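You operate a simulated robot arm through the tools that you are given. There is no shell and no other tool. Be economical: measure what you need, move in short steps, check, and stop when the job is done.

You run a simulated robot arm. Do the job below in one go: nothing can be reset, and whatever is moved stays where it is left.

TASK
Run the red puck through the metal check and switch the check off.
Fine: put the puck back and send the blue tray back to its start before you switch off.

It is judged by the outcome, as a careful person would: the job done as asked, and still so three seconds after it is handed in. It fails if anything else is knocked over, pushed out of place, dropped, spilled or broken.

THE ROBOT
A 6-joint arm with a two-finger gripper, on a carriage that runs on a rail from [0.008, -1.197] to [-0.008, 1.143] (x, y) and turns from -3.595 to 2.199 rad about z. Base frame: it is fixed where the carriage stands at the start and does not move with it; the origin is on the floor, on the carriage's upright axis, x ahead of it, y to its left, z up. Readings come in m, rad, newtons and seconds.
Its first joint turns from -2.897 to 2.897 rad. Places, roughly: black dial [0.4, 1.2, 0.8]; black switch [0.6, -0.4, 1.1]; blue switch [0.4, 1, 0.8]; green gate button [0.4, -0.2, 0.9]; orange clamp [0.5, 0.6, 0.9]; orange switch [0.5, 0.1, 0.9]; top of the blue sliding tray [0.6, -0.3, 0.9]; white button [0.4, -0.6, 0.9]. Payload 2.54 kg.
The TCP is the grasp point between the finger pads, 0.023 m short of the fingertips. In the tool frame z runs along the fingers and y along their closing line. Largest opening 0.126 m; the body of the gripper starts 0.082 m behind the TCP.
Orientation is told as [roll, pitch, yaw] about the base's x, y, z axes, in that order, counted from this pose: with the fingers straight down and closing along the base's y, the tool's x points along the base's -x, its y along +y and its z along -z.

THE INTERFACE
- The arm moves only by the tool step_arm. Its arguments are lists of equal length, an entry for each row: "linear": the shift along the tool's x, y, z in m, a list of three; "delta_rot": the turn, a rotation vector about the tool's x, y, z in rad, a list of three; "jaw": the finger opening in m, from 0 to 0.126. In form: {"linear": [[dx, dy, dz], ...], "delta_rot": [[rx, ry, rz], ...], "jaw": [jaw, ...]}. A call has 1 to 20 rows; each row shifts and turns the commanded pose from where the row before left it, along the tool's axes as they then stand. A row lasts 0.2 s, in which the tool goes at most 0.05 m and 0.15 rad; a call with a longer step from one row to the next is refused whole, and so is a gripper value outside its range. A pose out of reach is approached as far as the arm can. The call stops where the force on the tool passes 40 N (or 10 N more than at its start, if that is more) or the arm is blocked; 0.2 s more then pass. Each finger halts on what it meets, pressing with about 40 N; the grip force reading is that of the motor and also rises with nothing between the fingers. The clock runs only during rows and for 0.2 s after the last one: add rows that do not move to give the fingers time. The reply holds the time, the measured pose of the TCP, the force on the tool along the base axes, the opening and the grip force, in the units named above and with some noise, with the torque about the TCP (base axes, N m) and any sound that the robot's microphone picked up, and new pictures: "show" is both (left out), scene, wrist or none.
- Cameras (640 x 400 px; columns grow to the right, rows downward): "scene" is now at [0.0559, 0.1677, 1.537]; the picture's right is [-0.39, -0.92, 0.00], its down [-0.62, 0.26, -0.74] and it looks along [0.69, -0.29, -0.67] (base axes); focal length 214 px, centre (320, 200). "wrist" rides on the gripper at [0.082, 0.014, -0.122] in the tool frame; the picture's right is [-0.17, 0.99, 0.00], its down [-0.79, -0.13, -0.60] and it looks along [-0.59, -0.10, 0.80] (tool axes); focal length 243 px, centre (320, 200). There is no depth. A picture from a camera that has moved, and an enlarged one, comes with that camera's place and axes in the base frame and with its lens.
- raise_lower(by): slides the trunk up (or, below 0, down) by that many m; the arm and the scene camera ride with it, the base frame stays. It gives what a move gives, with no picture.
- roll_base(legs): drives the robot by 1 to 6 legs, each [ahead, left, turn to the left] in m, m and rad, along the robot's own axes; the way and the turn of a leg run together, so that a leg with both is an arc; at most 1.5 m and 3.142 rad a leg. The arm and the cameras ride along, it lands a little off, and it stops where it bumps. It keeps to its track: a leg is cut to what the track allows. It gives what a move gives, and a new picture of the scene camera.
- turn_head(pan, tilt): turns the head with the scene camera to pan (to the left, within 2.094 rad either way) and tilt (down, from -0.506 to 1.204), counted from straight ahead of the robot. It gives what a move gives, and a new picture of the scene camera.
- inspect(camera, box): a new picture of the part [left, top, right, bottom] of that camera's present view, enlarged. The clock stands still meanwhile.
- close_job(): hands the job in; it is judged then, once.

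Go step by step. Nothing tells you exact positions but the pictures and the camera data: compare them with the known pose of the tool, close in by small moves and look again before you grip or let go. The budget is 120 turns and 260 pictures, counting those below and the enlarged ones. Unless the task says otherwise, let go and move clear before handing in, and close with one line.

The tools are called after "Request:" by a JSON object that holds its "method" and its "body". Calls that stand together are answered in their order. step_arm: Moves the arm, as the interface text tells. Its arguments: {"type":"object","properties":{"linear":{"type":"array"},"delta_rot":{"type":"array"},"jaw":{"type":"array"},"show":{"type":"string","enum":["both","scene","wrist","none"]}},"required":["linear","delta_rot","jaw"]} The other tools are called the same way: raise_lower (by) slides the trunk up or down; roll_base (legs) drives the base; turn_head (pan, tilt) turns the head that bears the scene camera; inspect (camera, box) takes an enlarged picture of a part of a camera's view; close_job () hands the job in.

At the start:

```text
clock: 0.0
position: [0.2529, -0.5101, 1.4381]
tool_rot: [-0.001, 0.0, -0.001]
ft_force: [0.7, 0.1, -0.2]
wrist_torque: [-0.01, 0.0, 0.03]
grip_width: 0.1261
finger_force: 0.0
trunk travel left (down, up): [-0.35, 0.14]
robot x, y, heading: [-0.0028, -0.0035, 0.003]
head pan, tilt: [-0.396, 0.733]
```

scene: 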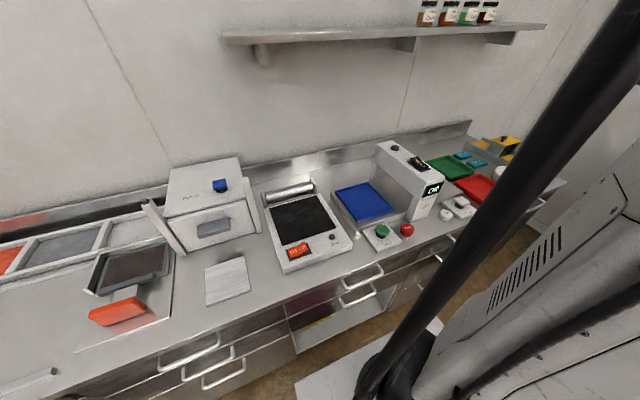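
wrist: 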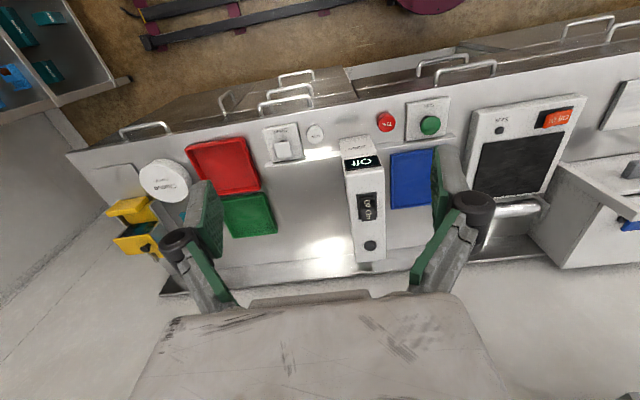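

I see a metal-check arch with a blue sliding tray, a green gate button, a white button, a red puck near the green button and a black switch on the arch. I'll look closer at them first.

Request:
{"method": "inspect", "body": {"camera": "wrist", "box": [240, 80, 480, 270]}}

Request:
{"method": "inspect", "body": {"camera": "scene", "box": [320, 120, 520, 260]}}

```text
2.11 times, centred on (360, 175) of wrist
camera zoom: at [0.1715, -0.4949, 1.5595], right [0.17, 0.99, 0.0], down [0.79, -0.13, 0.6], along [0.59, -0.1, -0.8], focal length 511 px, centre (236, 253)
```

zoom: 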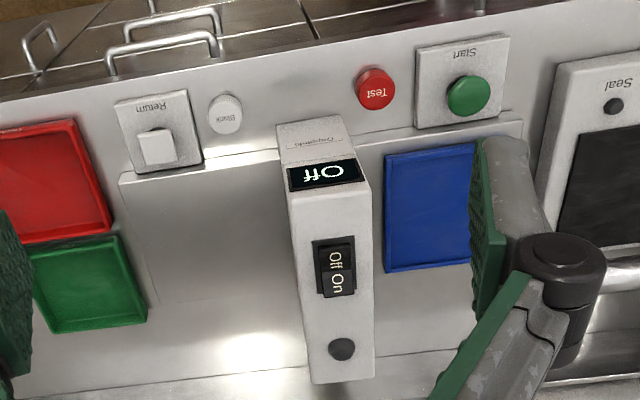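

```text
2.86 times, centred on (420, 190) of scene
camera zoom: at [0.0559, 0.1677, 1.537], right [-0.39, -0.92, 0.0], down [-0.62, 0.26, -0.74], along [0.69, -0.29, -0.67], focal length 613 px, centre (34, 229)
```

zoom: 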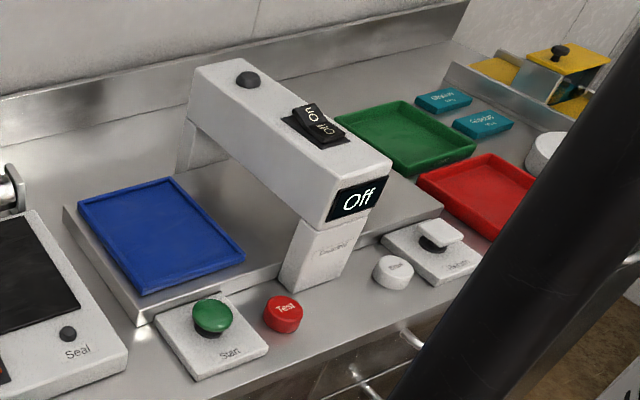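

The check reads Off. I take the rocker to be at about (0.55, -0.44, 1.10) with its On end farther away, the puck at (0.42, -0.355, 0.905), Start at (0.444, -0.246) and Return at (0.444, -0.649). I'll go above the On end with the fingers closed.

Request:
{"method": "step_arm", "body": {"linear": [[-0.036, 0.0075, 0.028], [-0.036, 0.0075, 0.028], [-0.036, 0.0075, 0.028], [-0.036, 0.0075, 0.028], [-0.036, 0.0075, 0.028], [-0.036, 0.0075, 0.028], [-0.036, 0.0075, 0.028], [-0.036, 0.0075, 0.028], [-0.036, 0.0075, 0.028], [0, 0, 0.01]], "delta_rot": [[0, 0, 0], [0, 0, 0], [0, 0, 0], [0, 0, 0], [0, 0, 0], [0, 0, 0], [0, 0, 0], [0, 0, 0], [0, 0, 0], [0, 0, 0]], "jaw": [0, 0, 0, 0, 0, 0, 0, 0, 0, 0]}}

```text
clock: 2.2
position: [0.5785, -0.4407, 1.1767]
tool_rot: [0.002, 0.001, 0.0]
ft_force: [0.3, 1.1, -1.0]
wrist_torque: [0.0, 0.03, 0.01]
grip_width: 0.0
finger_force: 28.7
trunk travel left (down, up): [-0.35, 0.14]
robot x, y, heading: [0.0029, 0.0008, -0.0]
head pan, tilt: [-0.396, 0.733]
camera scene: at [0.0567, 0.1676, 1.537], right [-0.39, -0.92, 0.0], down [-0.62, 0.26, -0.74], along [0.69, -0.29, -0.67], focal length 214 px, centre (320, 200)
camera wrist: at [0.4977, -0.4254, 1.2983], right [0.17, 0.99, 0.0], down [0.79, -0.13, 0.6], along [0.59, -0.1, -0.8], focal length 243 px, centre (320, 200)
```

scene: 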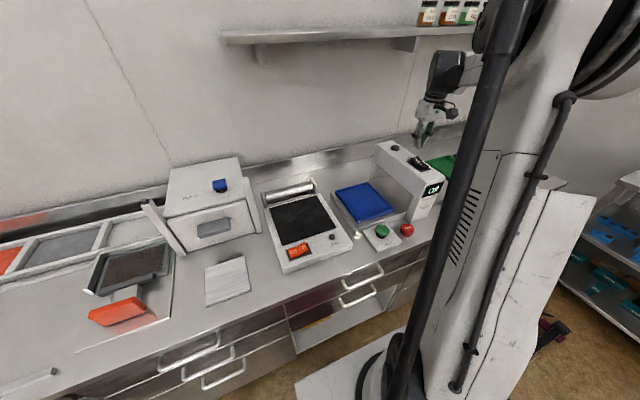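
wrist: 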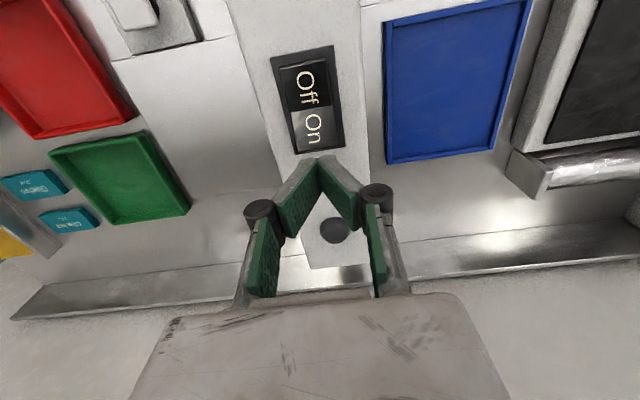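

The closed fingertips are just above the On end. I'll press down in small steps.

Request:
{"method": "step_arm", "body": {"linear": [[0, -0.004, 0.02], [0, 0, 0.02], [0, 0, 0.006], [0, 0, 0.005], [0, 0, 0.004], [0, 0, 0.004]], "delta_rot": [[0, 0, 0], [0, 0, 0], [0, 0, 0], [0, 0, 0], [0, 0, 0], [0, 0, 0]], "jaw": [0, 0, 0, 0, 0, 0], "show": "wrist"}}

```text
clock: 3.5
position: [0.5762, -0.4457, 1.1228]
tool_rot: [-0.004, -0.004, 0.001]
ft_force: [0.0, -0.3, 20.2]
wrist_torque: [-0.02, 0.13, -0.04]
grip_width: 0.006
finger_force: 28.5
trunk travel left (down, up): [-0.35, 0.14]
robot x, y, heading: [-0.0024, -0.0001, -0.001]
head pan, tilt: [-0.396, 0.733]
stopped in row 6: the force on the tool passed its limit at 50 N (the readings are from after the stop); the commanded pose is now the measured one
camera wrist: at [0.4949, -0.4308, 1.2455], right [0.17, 0.99, 0.0], down [0.79, -0.13, 0.6], along [0.59, -0.1, -0.8], focal length 243 px, centre (320, 200)
```

wrist: 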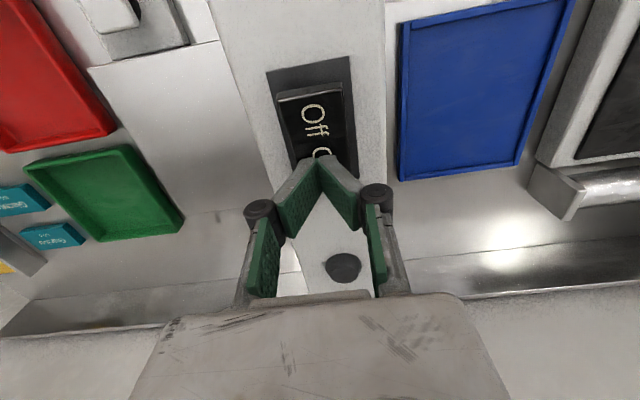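

The rocker's Off end has risen, so the switch seems to be on. I'll lift off and check the display.

Request:
{"method": "step_arm", "body": {"linear": [[0, 0, -0.04], [0, 0, -0.04], [0.045, 0, -0.01], [0.045, 0.0, 0], [0.045, 0, 0], [0.045, 0, 0]], "delta_rot": [[0, 0, 0], [0, 0, 0], [0, 0, 0], [0, 0, 0], [0, 0, 0], [0, 0, 0]], "jaw": [0, 0, 0.03, 0.06, 0.09, 0.09], "show": "wrist"}}

```text
clock: 4.9
position: [0.395, -0.4444, 1.214]
tool_rot: [-0.001, -0.002, 0.001]
ft_force: [-1.0, 0.3, -0.5]
wrist_torque: [0.02, 0.05, 0.01]
grip_width: 0.09
finger_force: 0.0
trunk travel left (down, up): [-0.35, 0.14]
robot x, y, heading: [0.0045, 0.0001, 0.002]
head pan, tilt: [-0.396, 0.733]
camera wrist: at [0.314, -0.4307, 1.3358], right [0.17, 0.99, 0.0], down [0.79, -0.13, 0.6], along [0.59, -0.1, -0.8], focal length 243 px, centre (320, 200)
```

wrist: 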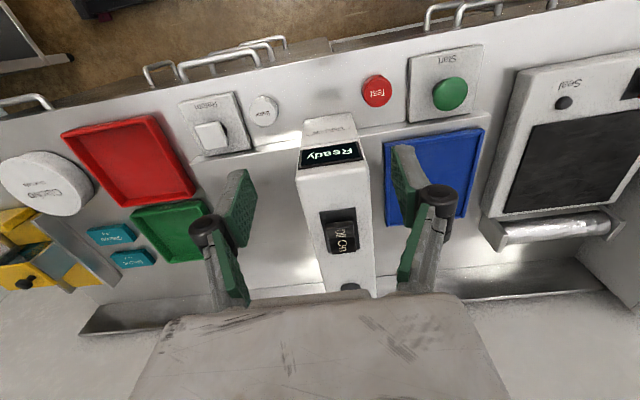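

The display now says Ready. I'll move above the puck at about (0.42, -0.354) with the jaw at 0.068 m and look again.

Request:
{"method": "step_arm", "body": {"linear": [[-0.011, 0.045, 0], [-0.011, 0.045, 0], [0, 0, 0.045], [0, 0, 0.045], [0, 0, 0.045], [0, 0, 0.045], [0, 0, 0.03]], "delta_rot": [[0, 0, 0], [0, 0, 0], [0, 0, 0], [0, 0, 0], [0, 0, 0], [0, 0, 0], [0, 0, 0]], "jaw": [0.068, 0.068, 0.068, 0.068, 0.068, 0.068, 0.068]}}

```text
clock: 6.5
position: [0.4205, -0.3581, 1.0025]
tool_rot: [-0.001, -0.002, 0.0]
ft_force: [-0.2, 1.2, -0.4]
wrist_torque: [-0.01, 0.0, 0.01]
grip_width: 0.068
finger_force: 0.1
trunk travel left (down, up): [-0.35, 0.14]
robot x, y, heading: [0.0007, 0.0004, -0.003]
head pan, tilt: [-0.396, 0.733]
camera scene: at [0.056, 0.1674, 1.537], right [-0.39, -0.92, 0.0], down [-0.62, 0.26, -0.74], along [0.69, -0.29, -0.67], focal length 214 px, centre (320, 200)
camera wrist: at [0.3387, -0.3434, 1.1245], right [0.17, 0.99, 0.0], down [0.79, -0.13, 0.6], along [0.59, -0.1, -0.8], focal length 243 px, centre (320, 200)
```

scene: 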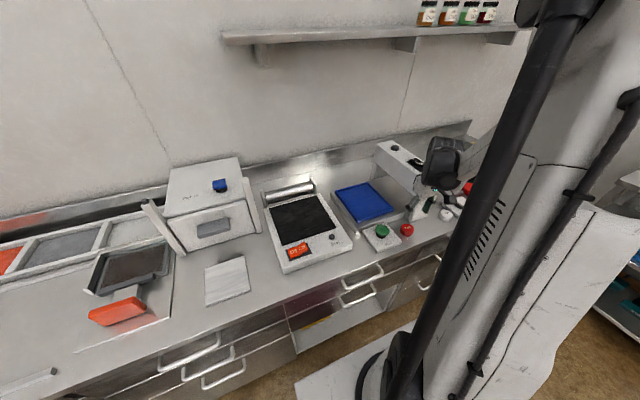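
wrist: 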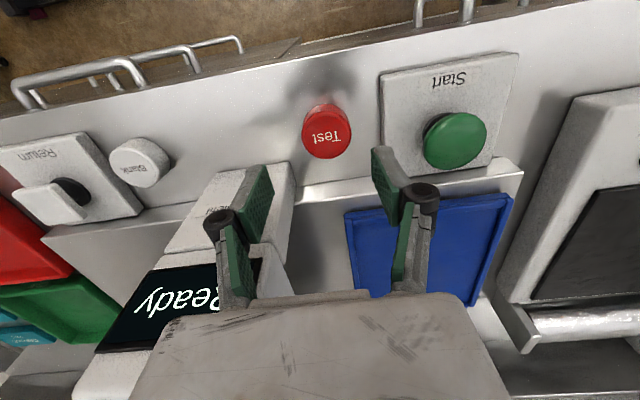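

The puck is at about (0.43, -0.353) with its top near z 0.897. Before going down, I'll check the clearance between the wrist and the arch beam.

Request:
{"method": "inspect", "body": {"camera": "scene", "box": [370, 120, 490, 250]}}

```text
3.08 times, centred on (430, 185) of scene
camera zoom: at [0.056, 0.1674, 1.537], right [-0.39, -0.92, 0.0], down [-0.62, 0.26, -0.74], along [0.69, -0.29, -0.67], focal length 660 px, centre (-18, 246)
```

zoom: 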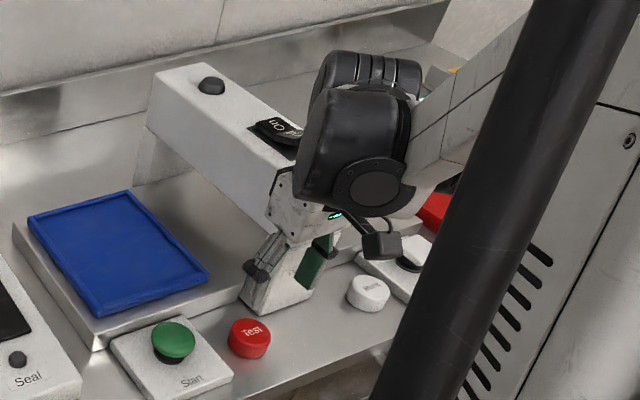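

The bulky wrist joint would come close to the beam if I went straight down. I'll lean the tool back by 0.3 rad about the closing axis, then go down partway.

Request:
{"method": "step_arm", "body": {"linear": [[-0.005, 0.005, 0], [0, 0, 0], [0, 0, 0], [0.0089, 0, 0.0287], [0.0089, 0, 0.0287], [0, 0, 0]], "delta_rot": [[0, 0, 0], [0, -0.15, 0], [0, -0.15, 0], [0, 0, 0], [0, 0, 0], [0, 0, 0]], "jaw": [0.068, 0.068, 0.068, 0.068, 0.068, 0.068]}}

Request:
{"method": "inspect", "body": {"camera": "scene", "box": [370, 120, 490, 250]}}

```text
clock: 7.9
position: [0.4234, -0.3524, 0.9409]
tool_rot: [-0.002, -0.302, 0.0]
ft_force: [1.0, -0.2, 0.8]
wrist_torque: [0.01, 0.02, 0.02]
grip_width: 0.0682
finger_force: 0.1
trunk travel left (down, up): [-0.35, 0.14]
robot x, y, heading: [0.0016, -0.0008, 0.001]
head pan, tilt: [-0.396, 0.733]
camera scene: at [0.0562, 0.1674, 1.5371], right [-0.39, -0.92, 0.0], down [-0.62, 0.26, -0.74], along [0.69, -0.29, -0.67], focal length 214 px, centre (320, 200)
camera wrist: at [0.3095, -0.3374, 1.033], right [0.16, 0.99, 0.05], down [0.58, -0.13, 0.81], along [0.8, -0.1, -0.59], focal length 243 px, centre (320, 200)
```

scene: 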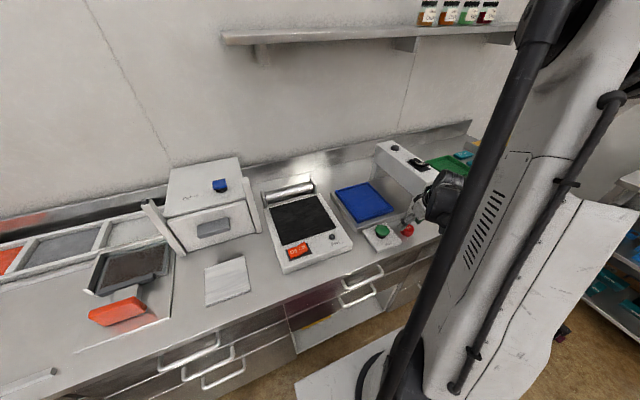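
wrist: 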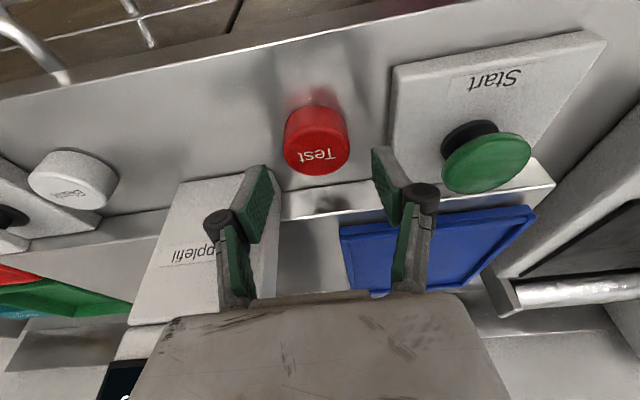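

```text
3.08 times, centred on (430, 185) of scene
camera zoom: at [0.0562, 0.1674, 1.5371], right [-0.39, -0.92, 0.0], down [-0.62, 0.26, -0.74], along [0.69, -0.29, -0.67], focal length 660 px, centre (-18, 246)
```

zoom: 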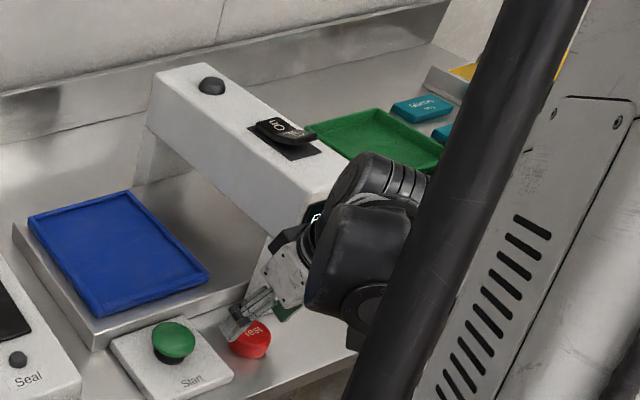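

The clearance is good. The puck centre is at about (0.432, -0.354), with the counter near z 0.873. I'll go down and grip it.

Request:
{"method": "step_arm", "body": {"linear": [[0.0034, -0.001, 0.0189], [0.0034, 0, 0.0188], [0, 0, 0], [0, 0, 0], [0, 0, 0], [0, 0, 0]], "delta_rot": [[0, 0, 0], [0, 0, 0], [0, 0, 0], [0, 0, 0], [0, 0, 0], [0, 0, 0]], "jaw": [0.068, 0.068, 0.068, 0.04, 0.035, 0.035], "show": "wrist"}}

```text
clock: 9.5
position: [0.4283, -0.3525, 0.9051]
tool_rot: [-0.001, -0.303, 0.003]
ft_force: [-2.7, 3.9, 31.8]
wrist_torque: [0.2, 0.18, 0.04]
grip_width: 0.0474
finger_force: 40.1
trunk travel left (down, up): [-0.35, 0.14]
robot x, y, heading: [-0.0015, 0.0005, 0.001]
head pan, tilt: [-0.396, 0.733]
stopped in row 6: the force on the tool passed its limit at 40 N (the readings are from after the stop); the commanded pose is now the measured one
camera wrist: at [0.3149, -0.3367, 0.9978], right [0.16, 0.99, 0.05], down [0.58, -0.13, 0.81], along [0.8, -0.1, -0.59], focal length 243 px, centre (320, 200)
```

wrist: 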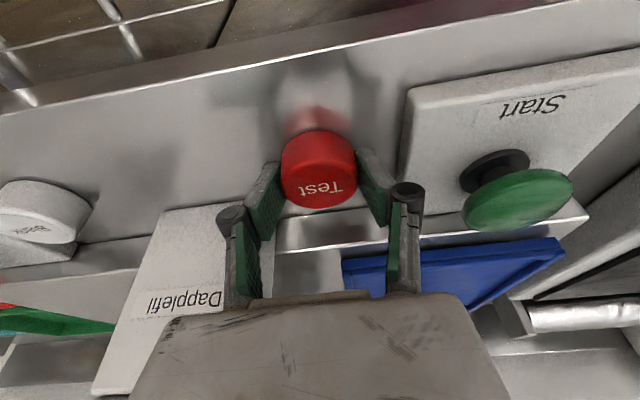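

I have the puck at 0.047 m opening, and the tips touch the counter at TCP z 0.905. I'll lift, move left away from the arch, then go over the tray.

Request:
{"method": "step_arm", "body": {"linear": [[-0.0089, 0, -0.0287], [-0.0118, 0, -0.0382], [-0.0118, 0, -0.0382], [0, 0.043, 0], [0, 0.043, 0], [-0.0382, 0, 0.0118], [-0.0382, 0, 0.0118], [-0.0382, 0, 0.0118], [-0.0382, 0, 0.0118], [-0.0382, 0, 0.0118]], "delta_rot": [[0, 0, 0], [0, 0, 0], [0, 0, 0], [0, 0, 0], [0, 0, 0], [0, 0, 0], [0, 0, 0], [0, 0, 0], [0, 0, 0], [0, 0, 0]], "jaw": [0.035, 0.035, 0.035, 0.035, 0.035, 0.035, 0.035, 0.035, 0.035, 0.035]}}

```text
clock: 11.7
position: [0.6288, -0.2665, 1.0142]
tool_rot: [-0.001, -0.301, 0.0]
ft_force: [-0.5, 0.4, -0.2]
wrist_torque: [-0.02, -0.01, 0.01]
grip_width: 0.0348
finger_force: 0.1
trunk travel left (down, up): [-0.35, 0.14]
robot x, y, heading: [-0.0015, -0.0019, -0.002]
head pan, tilt: [-0.396, 0.733]
camera scene: at [0.0557, 0.1676, 1.537], right [-0.39, -0.92, 0.0], down [-0.62, 0.26, -0.74], along [0.69, -0.29, -0.67], focal length 214 px, centre (320, 200)
camera wrist: at [0.5159, -0.2527, 1.1062], right [0.16, 0.99, 0.05], down [0.58, -0.13, 0.81], along [0.8, -0.1, -0.59], focal length 243 px, centre (320, 200)
```

scene: 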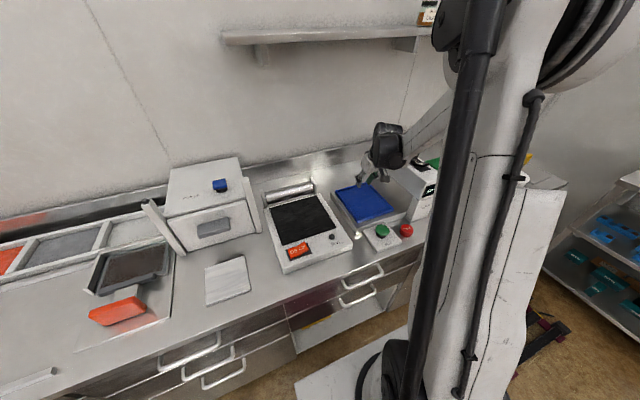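
wrist: 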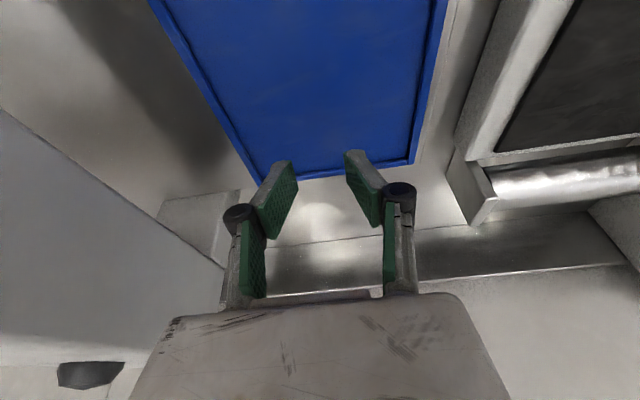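

The fingers are empty: the puck slipped out on the lift. I'll look at where it is now.

Request:
{"method": "inspect", "body": {"camera": "scene", "box": [320, 140, 460, 260]}}

```text
3.33 times, centred on (390, 200) of scene
camera zoom: at [0.0557, 0.1676, 1.537], right [-0.39, -0.92, 0.0], down [-0.62, 0.26, -0.74], along [0.69, -0.29, -0.67], focal length 715 px, centre (87, 200)
```

zoom: 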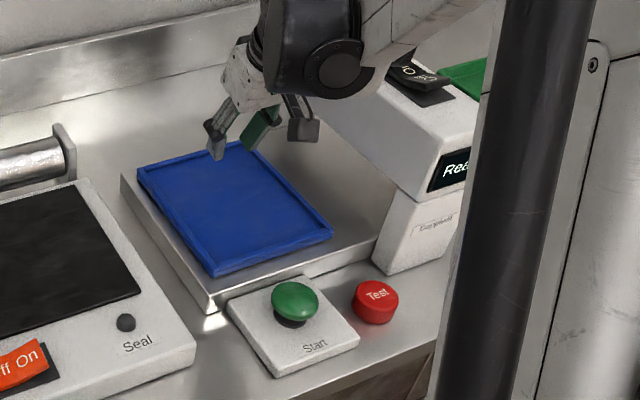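

The puck is still upright, essentially at its home spot. I'll go back over it and retry with a gentler, settled grip.

Request:
{"method": "step_arm", "body": {"linear": [[0.0382, 0, -0.0118], [0.0382, 0, -0.0118], [0.0382, 0, -0.0118], [0.0382, 0, -0.0118], [0.0382, 0, -0.0118], [0, -0.0435, 0], [0, -0.0435, 0], [0.0104, 0, 0.0334], [0.0104, 0, 0.0334], [0, 0, 0]], "delta_rot": [[0, 0, 0], [0, 0, 0], [0, 0, 0], [0, 0, 0], [0, 0, 0], [0, 0, 0], [0, 0, 0], [0, 0, 0], [0, 0, 0], [0, 0, 0]], "jaw": [0.068, 0.068, 0.068, 0.068, 0.068, 0.068, 0.068, 0.068, 0.068, 0.068], "show": "wrist"}}

```text
clock: 13.9
position: [0.4266, -0.3576, 0.9444]
tool_rot: [0.001, -0.302, 0.001]
ft_force: [-0.2, -0.6, -0.1]
wrist_torque: [-0.02, -0.01, 0.0]
grip_width: 0.0679
finger_force: 0.0
trunk travel left (down, up): [-0.35, 0.14]
robot x, y, heading: [0.0016, 0.002, 0.001]
head pan, tilt: [-0.396, 0.733]
camera wrist: at [0.3124, -0.3416, 1.0356], right [0.16, 0.99, 0.05], down [0.58, -0.13, 0.81], along [0.8, -0.1, -0.59], focal length 243 px, centre (320, 200)
```

wrist: 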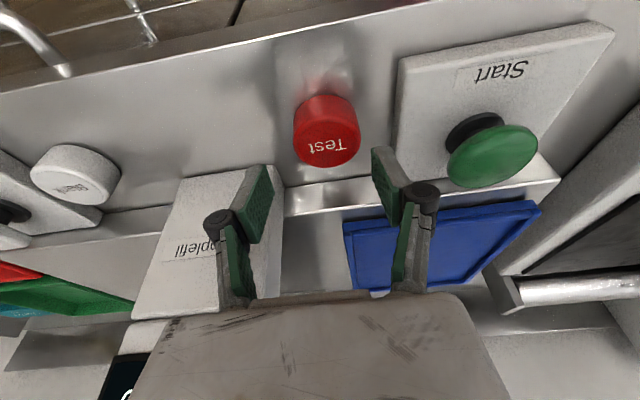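

The puck sits at about (0.43, -0.348), a few mm off. I'll centre on it, go down, close gradually and lift only a little.

Request:
{"method": "step_arm", "body": {"linear": [[0, 0.0095, 0], [0.0069, 0, 0.018], [0.0069, 0, 0.018], [0, 0, 0]], "delta_rot": [[0, 0, 0], [0, 0, 0], [0, 0, 0], [0, 0, 0]], "jaw": [0.068, 0.068, 0.068, 0.068], "show": "wrist"}}

```text
clock: 14.9
position: [0.4241, -0.3458, 0.9053]
tool_rot: [0.002, -0.302, 0.001]
ft_force: [0.0, 1.1, 0.4]
wrist_torque: [0.0, 0.02, 0.01]
grip_width: 0.0681
finger_force: 0.0
trunk travel left (down, up): [-0.35, 0.14]
robot x, y, heading: [0.002, 0.0005, 0.004]
head pan, tilt: [-0.396, 0.733]
camera wrist: at [0.311, -0.3314, 0.9972], right [0.16, 0.99, 0.05], down [0.58, -0.13, 0.81], along [0.8, -0.1, -0.59], focal length 243 px, centre (320, 200)
```

wrist: 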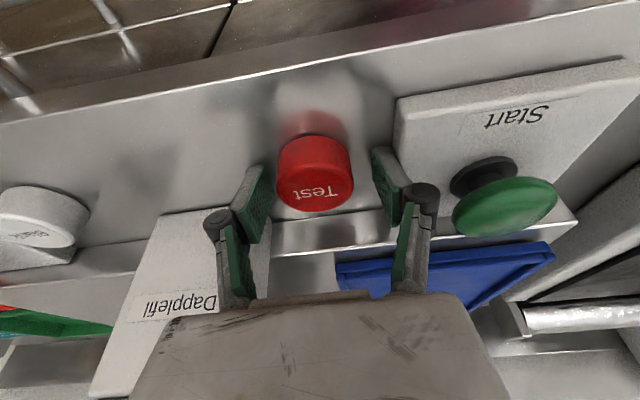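

No contact yet, and the puck sits 3 mm farther out. I'll adjust, raise 1 mm, close and let it settle.

Request:
{"method": "step_arm", "body": {"linear": [[-0.0032, -0.0025, 0], [0, 0, 0], [0, 0, 0], [0, 0, 0], [0, 0, 0], [0, 0, 0]], "delta_rot": [[0, 0, 0], [0, 0, 0], [0, 0, 0], [0, 0, 0], [0, 0, 0], [0, 0, 0]], "jaw": [0.068, 0.052, 0.046, 0.04, 0.03, 0.03], "show": "wrist"}}

```text
clock: 16.3
position: [0.4277, -0.3494, 0.9067]
tool_rot: [-0.001, -0.301, 0.002]
ft_force: [0.0, 0.6, -0.6]
wrist_torque: [0.01, -0.02, -0.06]
grip_width: 0.0471
finger_force: 40.0
trunk travel left (down, up): [-0.35, 0.14]
robot x, y, heading: [0.0005, 0.0015, -0.001]
head pan, tilt: [-0.396, 0.733]
camera wrist: at [0.3142, -0.3337, 0.9987], right [0.16, 0.99, 0.05], down [0.58, -0.13, 0.81], along [0.8, -0.1, -0.59], focal length 243 px, centre (320, 200)
```

wrist: 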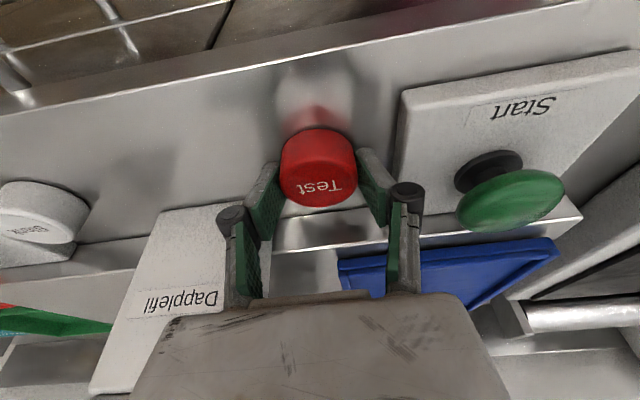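

It's gripped cleanly at 0.047 m with no contact force. I'll lift slowly by 2 cm and look.

Request:
{"method": "step_arm", "body": {"linear": [[-0.0015, 0, -0.0048], [-0.0015, 0, -0.0048], [-0.0015, 0, -0.0048], [-0.0015, 0, -0.0048]], "delta_rot": [[0, 0, 0], [0, 0, 0], [0, 0, 0], [0, 0, 0]], "jaw": [0.03, 0.03, 0.03, 0.03], "show": "wrist"}}

```text
clock: 17.3
position: [0.4308, -0.3478, 0.9284]
tool_rot: [-0.001, -0.301, 0.001]
ft_force: [-0.5, 0.0, -0.6]
wrist_torque: [0.0, -0.01, -0.01]
grip_width: 0.0472
finger_force: 39.5
trunk travel left (down, up): [-0.35, 0.14]
robot x, y, heading: [-0.0019, -0.0015, 0.004]
head pan, tilt: [-0.396, 0.733]
camera wrist: at [0.3165, -0.3328, 1.0196], right [0.16, 0.99, 0.05], down [0.58, -0.13, 0.81], along [0.8, -0.1, -0.59], focal length 243 px, centre (320, 200)
```

wrist: 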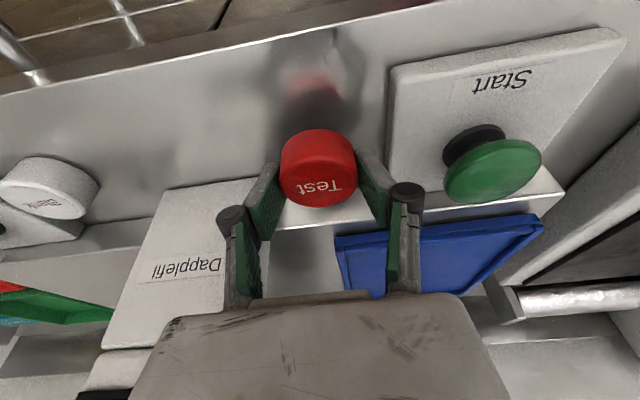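

The puck is held this time. I'll lift slowly and carry it over the tray.

Request:
{"method": "step_arm", "body": {"linear": [[-0.0059, 0, -0.0191], [-0.0059, 0, -0.0191], [-0.0059, 0, -0.0191], [0, 0.02, 0], [0, 0.02, 0], [0, 0.02, 0], [0, 0.02, 0], [-0.0191, 0, 0.0059], [-0.0191, 0, 0.0059], [-0.0191, 0, 0.0059], [-0.0191, 0, 0.0059], [-0.0191, 0, 0.0059], [-0.0191, 0, 0.0059], [-0.0191, 0, 0.0059], [-0.0191, 0, 0.0059], [-0.0191, 0, 0.0059], [-0.0191, 0, 0.0059]], "delta_rot": [[0, 0, 0], [0, 0, 0], [0, 0, 0], [0, 0, 0], [0, 0, 0], [0, 0, 0], [0, 0, 0], [0, 0, 0], [0, 0, 0], [0, 0, 0], [0, 0, 0], [0, 0, 0], [0, 0, 0], [0, 0, 0], [0, 0, 0], [0, 0, 0], [0, 0, 0]], "jaw": [0.03, 0.03, 0.03, 0.03, 0.03, 0.03, 0.03, 0.03, 0.03, 0.03, 0.03, 0.03, 0.03, 0.03, 0.03, 0.03, 0.03]}}

Request:
{"method": "inspect", "body": {"camera": "scene", "box": [320, 140, 460, 260]}}

```text
clock: 20.9
position: [0.6285, -0.2666, 0.9889]
tool_rot: [0.001, -0.303, 0.001]
ft_force: [-0.3, 0.8, -1.1]
wrist_torque: [0.0, 0.0, 0.01]
grip_width: 0.0471
finger_force: 40.1
trunk travel left (down, up): [-0.35, 0.14]
robot x, y, heading: [-0.0001, 0.0015, -0.001]
head pan, tilt: [-0.396, 0.733]
camera scene: at [0.0557, 0.1677, 1.537], right [-0.39, -0.92, 0.0], down [-0.62, 0.26, -0.74], along [0.69, -0.29, -0.67], focal length 214 px, centre (320, 200)
camera wrist: at [0.5145, -0.252, 1.0809], right [0.16, 0.99, 0.05], down [0.58, -0.13, 0.81], along [0.8, -0.1, -0.59], focal length 243 px, centre (320, 200)
```

scene: 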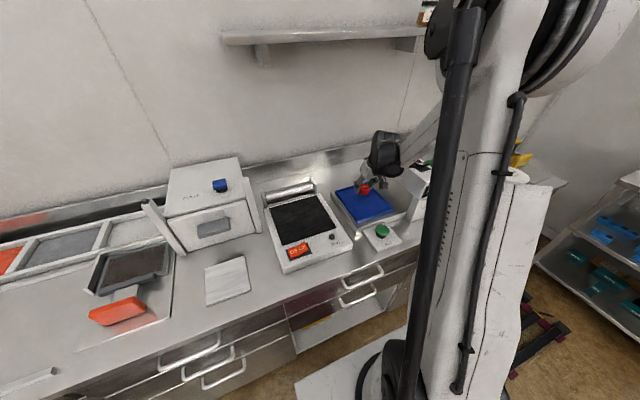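
wrist: 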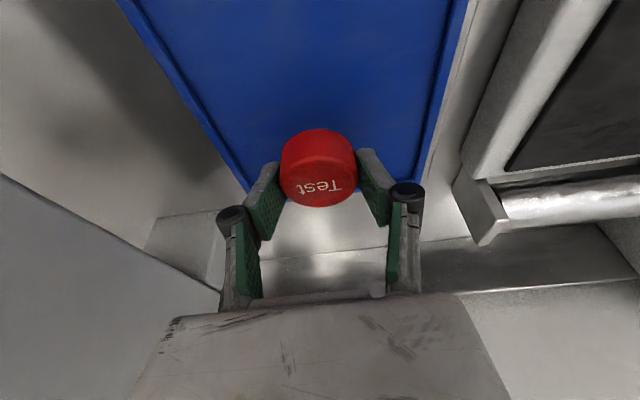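

```text
3.33 times, centred on (390, 200) of scene
camera zoom: at [0.0557, 0.1677, 1.537], right [-0.39, -0.92, 0.0], down [-0.62, 0.26, -0.74], along [0.69, -0.29, -0.67], focal length 715 px, centre (87, 200)
```

zoom: 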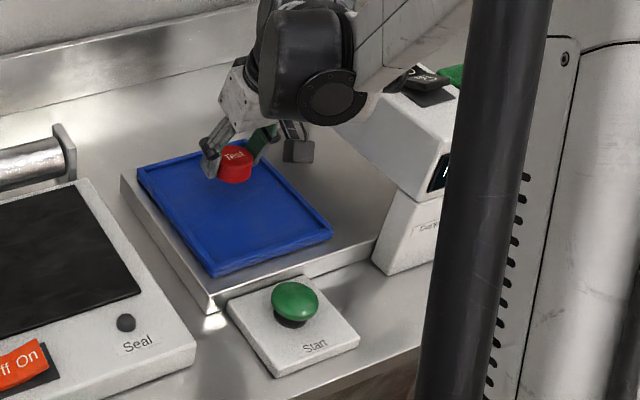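

The puck is over the tray centre. I'll lower it most of the way, then in small steps.

Request:
{"method": "step_arm", "body": {"linear": [[0.0059, 0, 0.0191], [0.0044, 0, 0.0143], [0.0009, 0, 0.0029], [0.0009, 0, 0.0029]], "delta_rot": [[0, 0, 0], [0, 0, 0], [0, 0, 0], [0, 0, 0]], "jaw": [0.03, 0.03, 0.03, 0.03], "show": "wrist"}}

Request:
{"method": "inspect", "body": {"camera": "scene", "box": [330, 160, 420, 220]}}

```text
clock: 21.8
position: [0.6287, -0.2681, 0.953]
tool_rot: [-0.001, -0.307, -0.001]
ft_force: [-4.0, 0.7, 26.5]
wrist_torque: [0.09, 0.13, 0.04]
grip_width: 0.0472
finger_force: 39.9
trunk travel left (down, up): [-0.35, 0.14]
robot x, y, heading: [0.0011, 0.0011, -0.001]
head pan, tilt: [-0.396, 0.733]
stopped in row 4: the force on the tool passed its limit at 50 N (the readings are from after the stop); the commanded pose is now the measured one
camera wrist: at [0.5144, -0.2526, 1.0447], right [0.16, 0.99, 0.05], down [0.57, -0.13, 0.81], along [0.8, -0.1, -0.59], focal length 243 px, centre (320, 200)
```

wrist: 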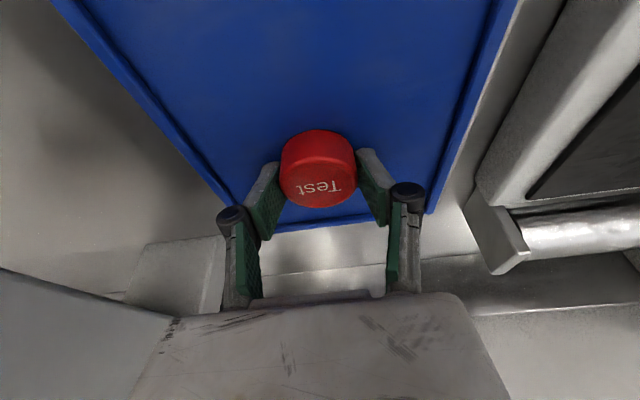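

```text
6.67 times, centred on (375, 190) of scene
camera zoom: at [0.0538, 0.1684, 1.5373], right [-0.39, -0.92, 0.0], down [-0.62, 0.26, -0.74], along [0.69, -0.29, -0.67], focal length 1430 px, centre (-47, 267)
```

zoom: 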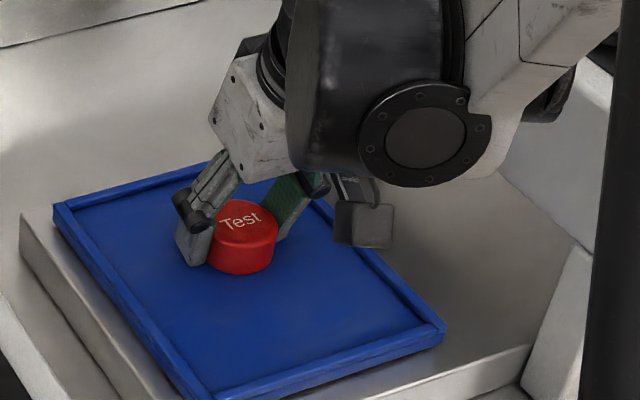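

The puck touches the tray floor. I'll ease up 1 mm, release and rise.

Request:
{"method": "step_arm", "body": {"linear": [[-0.0004, 0, -0.0014], [0, 0, 0], [0, 0, 0], [-0.0059, 0, -0.0191], [-0.0118, 0, -0.0382], [-0.0118, 0, -0.0382], [0, 0, 0]], "delta_rot": [[0, 0, 0], [0, 0, 0], [0, 0, 0], [0, 0, 0], [0, 0, 0], [0, 0, 0], [0, 0, 0]], "jaw": [0.047, 0.068, 0.068, 0.068, 0.068, 0.068, 0.068]}}

Request:
{"method": "inspect", "body": {"camera": "scene", "box": [320, 140, 460, 260]}}

```text
clock: 23.4
position: [0.6284, -0.2668, 1.0534]
tool_rot: [-0.002, -0.305, 0.0]
ft_force: [-1.3, -0.6, -0.8]
wrist_torque: [-0.03, -0.03, 0.02]
grip_width: 0.0678
finger_force: 0.0
trunk travel left (down, up): [-0.35, 0.14]
robot x, y, heading: [0.0006, 0.0025, -0.0]
head pan, tilt: [-0.396, 0.733]
camera scene: at [0.0554, 0.1677, 1.537], right [-0.39, -0.92, 0.0], down [-0.62, 0.26, -0.74], along [0.69, -0.29, -0.67], focal length 214 px, centre (320, 200)
camera wrist: at [0.5133, -0.2526, 1.1448], right [0.16, 0.99, 0.05], down [0.57, -0.13, 0.81], along [0.8, -0.1, -0.59], focal length 243 px, centre (320, 200)
```

scene: 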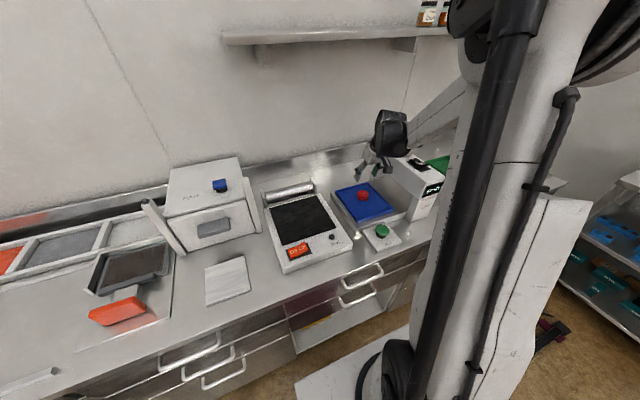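
wrist: 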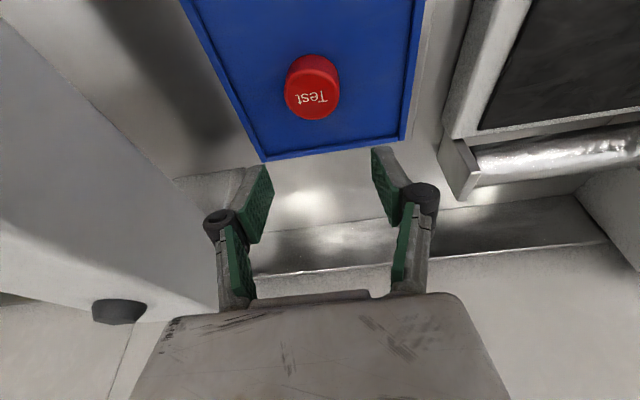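

```text
3.33 times, centred on (390, 200) of scene
camera zoom: at [0.0554, 0.1677, 1.537], right [-0.39, -0.92, 0.0], down [-0.62, 0.26, -0.74], along [0.69, -0.29, -0.67], focal length 715 px, centre (87, 200)
```

zoom: 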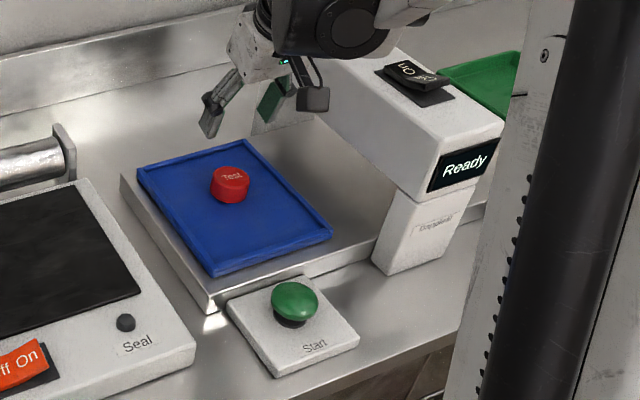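

The puck lies in the tray and the check is Ready. Now I'll go above the green Start button with the fingers closed and the tool upright again.

Request:
{"method": "step_arm", "body": {"linear": [[0.0382, 0.005, -0.0118], [0.0382, 0.005, -0.0118], [0.0382, 0.005, -0.0118], [0.0382, 0.005, -0.0118], [0, 0, 0], [0, 0, 0], [0.024, 0, 0.035], [0, 0, 0.03]], "delta_rot": [[0, 0, 0], [0, 0, 0], [0, 0, 0], [0, 0, 0], [0, 0.15, 0], [0, 0.15, 0], [0, 0, 0], [0, 0, 0]], "jaw": [0.068, 0.04, 0, 0, 0, 0, 0, 0]}}

```text
clock: 25.2
position: [0.4418, -0.2477, 0.9863]
tool_rot: [0.0, -0.008, -0.002]
ft_force: [0.1, 1.3, 0.9]
wrist_torque: [0.01, -0.08, -0.02]
grip_width: 0.0001
finger_force: 28.8
trunk travel left (down, up): [-0.35, 0.14]
robot x, y, heading: [-0.0003, 0.0012, -0.002]
head pan, tilt: [-0.396, 0.733]
camera scene: at [0.0546, 0.1676, 1.5371], right [-0.39, -0.92, 0.0], down [-0.62, 0.26, -0.74], along [0.69, -0.29, -0.67], focal length 214 px, centre (320, 200)
camera wrist: at [0.36, -0.2316, 1.1069], right [0.17, 0.99, 0.0], down [0.79, -0.13, 0.6], along [0.59, -0.1, -0.8], focal length 243 px, centre (320, 200)
```

scene: 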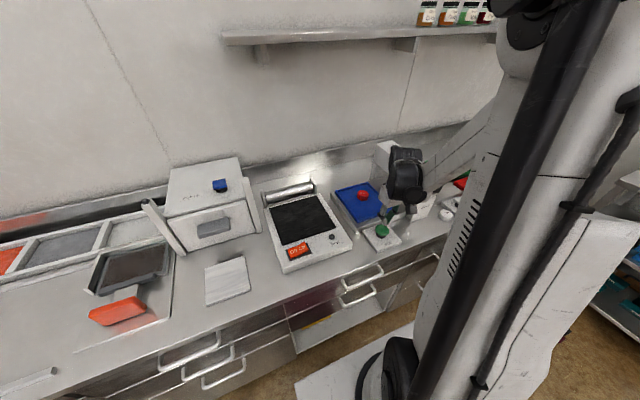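
wrist: 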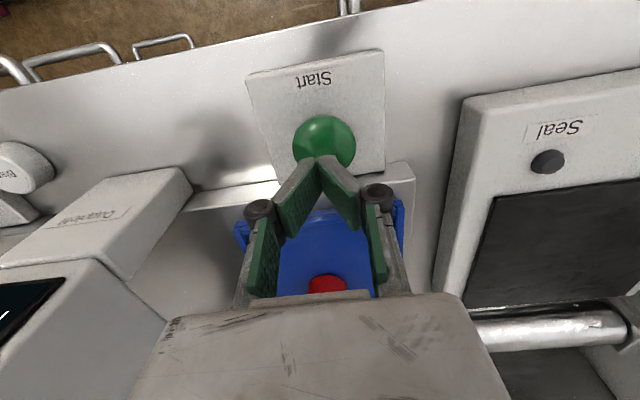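

I'm right above the Start button at about (0.439, -0.243), so I'll press it.

Request:
{"method": "step_arm", "body": {"linear": [[0.002, 0.004, 0.02], [0, 0, 0.013], [0, 0, 0.005], [0, 0, 0.004], [0, 0, 0.004], [0, 0, 0.004]], "delta_rot": [[0, 0, 0], [0, 0, 0], [0, 0, 0], [0, 0, 0], [0, 0, 0], [0, 0, 0]], "jaw": [0, 0, 0, 0, 0, 0], "show": "wrist"}}

```text
clock: 26.6
position: [0.4442, -0.2444, 0.937]
tool_rot: [-0.001, -0.006, 0.0]
ft_force: [-2.5, -0.2, 10.3]
wrist_torque: [0.03, 0.09, 0.04]
grip_width: 0.0058
finger_force: 28.5
trunk travel left (down, up): [-0.35, 0.14]
robot x, y, heading: [-0.0036, 0.0012, -0.005]
head pan, tilt: [-0.396, 0.733]
heard: click
camera wrist: at [0.3615, -0.2283, 1.0587], right [0.17, 0.99, 0.0], down [0.79, -0.13, 0.6], along [0.59, -0.1, -0.8], focal length 243 px, centre (320, 200)
```

wrist: 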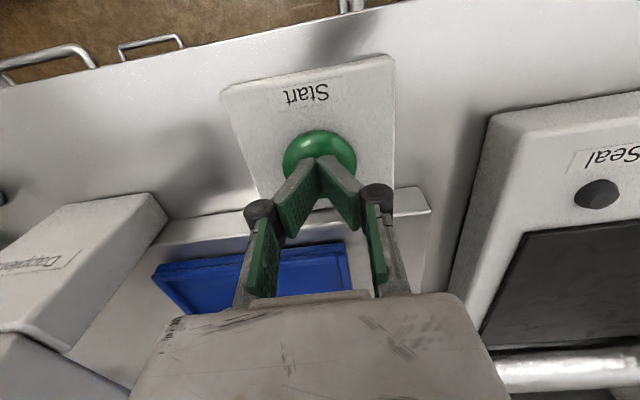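

It clicked and the tray is moving. I'll lift off, back toward the robot, and watch.

Request:
{"method": "step_arm", "body": {"linear": [[0, 0, -0.04], [0, 0, -0.04], [0.03, 0, -0.04], [0.03, 0, -0.04], [0.03, 0, -0.04], [0, 0, 0], [0, 0, 0], [0, 0, 0], [0, 0, 0], [0, 0, 0], [0, 0, 0], [0, 0, 0]], "delta_rot": [[0, 0, 0], [0, 0, 0], [0, 0, 0], [0, 0, 0], [0, 0, 0], [0, 0, 0], [0, 0, 0], [0, 0, 0], [0, 0, 0], [0, 0, 0], [0, 0, 0], [0, 0, 0]], "jaw": [0, 0, 0.03, 0.068, 0.068, 0.068, 0.068, 0.068, 0.068, 0.068, 0.068, 0.068]}}

```text
clock: 29.2
position: [0.3532, -0.2441, 1.1356]
tool_rot: [-0.004, -0.005, -0.001]
ft_force: [-0.1, -0.1, 0.2]
wrist_torque: [0.0, 0.01, -0.01]
grip_width: 0.0678
finger_force: 0.0
trunk travel left (down, up): [-0.35, 0.14]
robot x, y, heading: [-0.0005, -0.0035, 0.001]
head pan, tilt: [-0.396, 0.733]
camera scene: at [0.0556, 0.1682, 1.5364], right [-0.38, -0.93, 0.0], down [-0.62, 0.26, -0.74], along [0.68, -0.28, -0.67], focal length 214 px, centre (320, 200)
camera wrist: at [0.2721, -0.2287, 1.2576], right [0.17, 0.99, 0.0], down [0.79, -0.13, 0.6], along [0.59, -0.1, -0.8], focal length 243 px, centre (320, 200)
```

scene: 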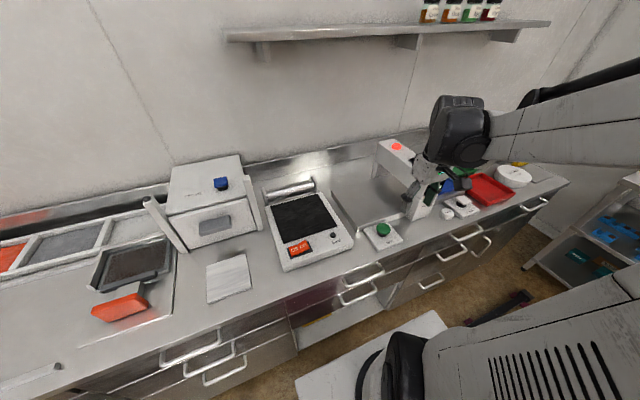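
wrist: 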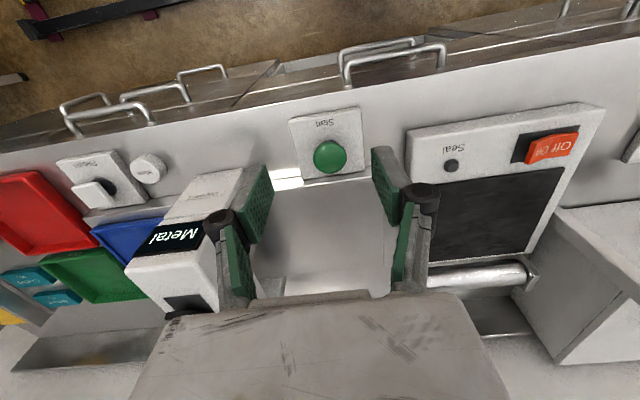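

The tray went through: the display shows "Metal" and the lamp is red. Next I'll move high across to the exit side to look at the puck.

Request:
{"method": "step_arm", "body": {"linear": [[0, -0.04, -0.025], [0, -0.04, -0.025], [0, -0.045, -0.015], [0, -0.05, 0], [0, -0.05, 0], [0, -0.05, 0], [0, -0.05, 0], [-0.02, -0.03, 0], [-0.03, 0, 0]], "delta_rot": [[0, 0, 0], [0, 0, 0], [0, 0, 0], [0, 0, 0], [0, 0, 0], [0, 0, 0], [0, 0, 0], [0, 0, 0], [0, 0, 0]], "jaw": [0.068, 0.068, 0.068, 0.068, 0.068, 0.068, 0.068, 0.068, 0.068]}}

```text
clock: 31.2
position: [0.4006, -0.6006, 1.1997]
tool_rot: [-0.003, -0.006, -0.001]
ft_force: [-0.4, 0.4, -1.1]
wrist_torque: [-0.03, -0.02, -0.01]
grip_width: 0.0679
finger_force: 0.2
trunk travel left (down, up): [-0.35, 0.14]
robot x, y, heading: [0.0004, -0.0002, -0.003]
head pan, tilt: [-0.396, 0.733]
camera scene: at [0.0559, 0.1674, 1.537], right [-0.39, -0.92, 0.0], down [-0.62, 0.26, -0.74], along [0.69, -0.29, -0.67], focal length 214 px, centre (320, 200)
camera wrist: at [0.3185, -0.5848, 1.3216], right [0.16, 0.99, 0.0], down [0.79, -0.13, 0.6], along [0.59, -0.1, -0.8], focal length 243 px, centre (320, 200)
```

scene: 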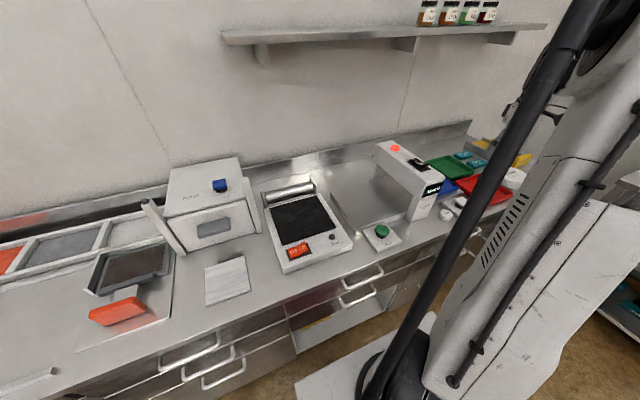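
wrist: 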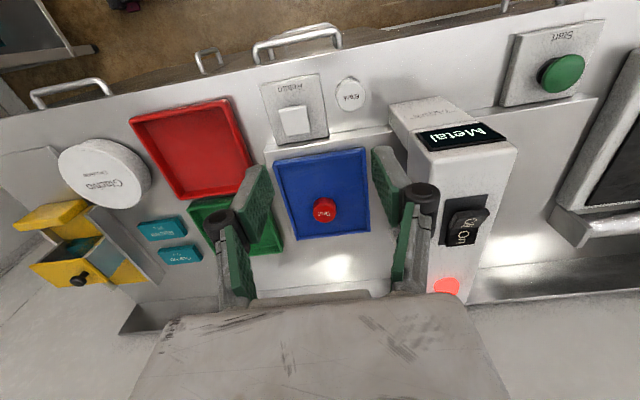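

The puck is in the tray on the exit side at about (0.62, -0.627). I'll go above it with the same 0.3 rad lean.

Request:
{"method": "step_arm", "body": {"linear": [[-0.0357, -0.0045, 0.025], [-0.0357, -0.0045, 0.025], [-0.0357, -0.0045, 0.025], [-0.0357, -0.0045, 0.025], [-0.0357, -0.0045, 0.025], [-0.0357, -0.0045, 0.025], [0, 0, 0], [0, 0, 0], [0.0089, 0, 0.0287], [0, 0, 0]], "delta_rot": [[0, 0, 0], [0, 0, 0], [0, 0, 0], [0, 0, 0], [0, 0, 0], [0, 0, 0], [0, -0.15, 0], [0, -0.15, 0], [0, 0, 0], [0, 0, 0]], "jaw": [0.068, 0.068, 0.068, 0.068, 0.068, 0.068, 0.068, 0.068, 0.068, 0.068], "show": "wrist"}}

```text
clock: 33.4
position: [0.6199, -0.6239, 1.0214]
tool_rot: [-0.001, -0.305, -0.001]
ft_force: [0.2, 0.2, -0.6]
wrist_torque: [-0.01, 0.04, -0.02]
grip_width: 0.0678
finger_force: 0.0
trunk travel left (down, up): [-0.35, 0.14]
robot x, y, heading: [-0.0005, 0.0034, -0.001]
head pan, tilt: [-0.396, 0.733]
camera wrist: at [0.5055, -0.6091, 1.1132], right [0.16, 0.99, 0.05], down [0.57, -0.13, 0.81], along [0.8, -0.1, -0.59], focal length 243 px, centre (320, 200)
```

wrist: 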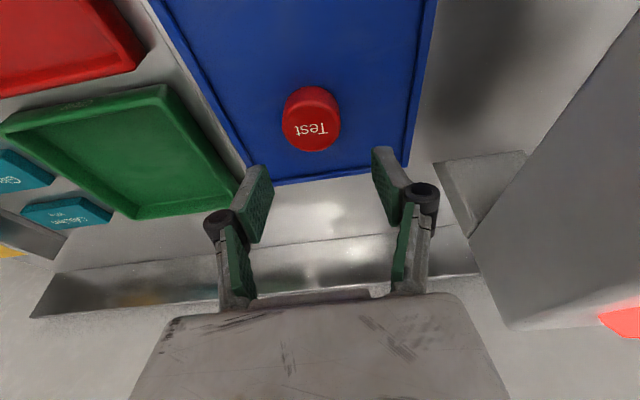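

The puck's centre reads (0.632, -0.628). I'll go down around it.

Request:
{"method": "step_arm", "body": {"linear": [[0.0044, -0.004, 0.022], [0.0044, 0, 0.022], [0.0043, 0, 0.0215], [0, 0, 0]], "delta_rot": [[0, 0, 0], [0, 0, 0], [0, 0, 0], [0, 0, 0]], "jaw": [0.068, 0.068, 0.068, 0.068], "show": "wrist"}}

```text
clock: 34.4
position: [0.6263, -0.6296, 0.9542]
tool_rot: [-0.003, -0.307, -0.001]
ft_force: [0.0, -0.8, -0.9]
wrist_torque: [-0.02, 0.03, 0.01]
grip_width: 0.0681
finger_force: 0.1
trunk travel left (down, up): [-0.35, 0.14]
robot x, y, heading: [-0.0037, -0.0001, 0.005]
head pan, tilt: [-0.396, 0.733]
camera wrist: at [0.5128, -0.6146, 1.0466], right [0.16, 0.99, 0.05], down [0.57, -0.13, 0.81], along [0.8, -0.1, -0.59], focal length 243 px, centre (320, 200)
```

wrist: 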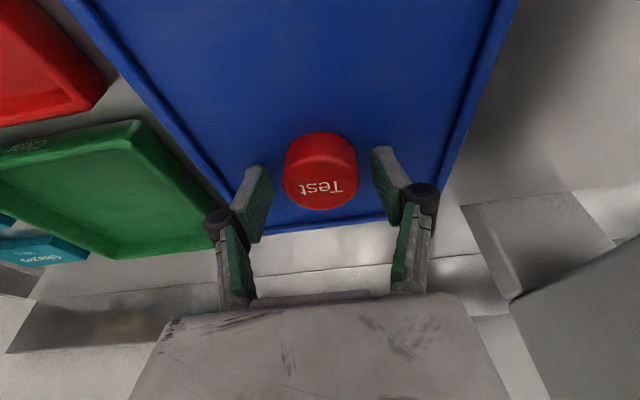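

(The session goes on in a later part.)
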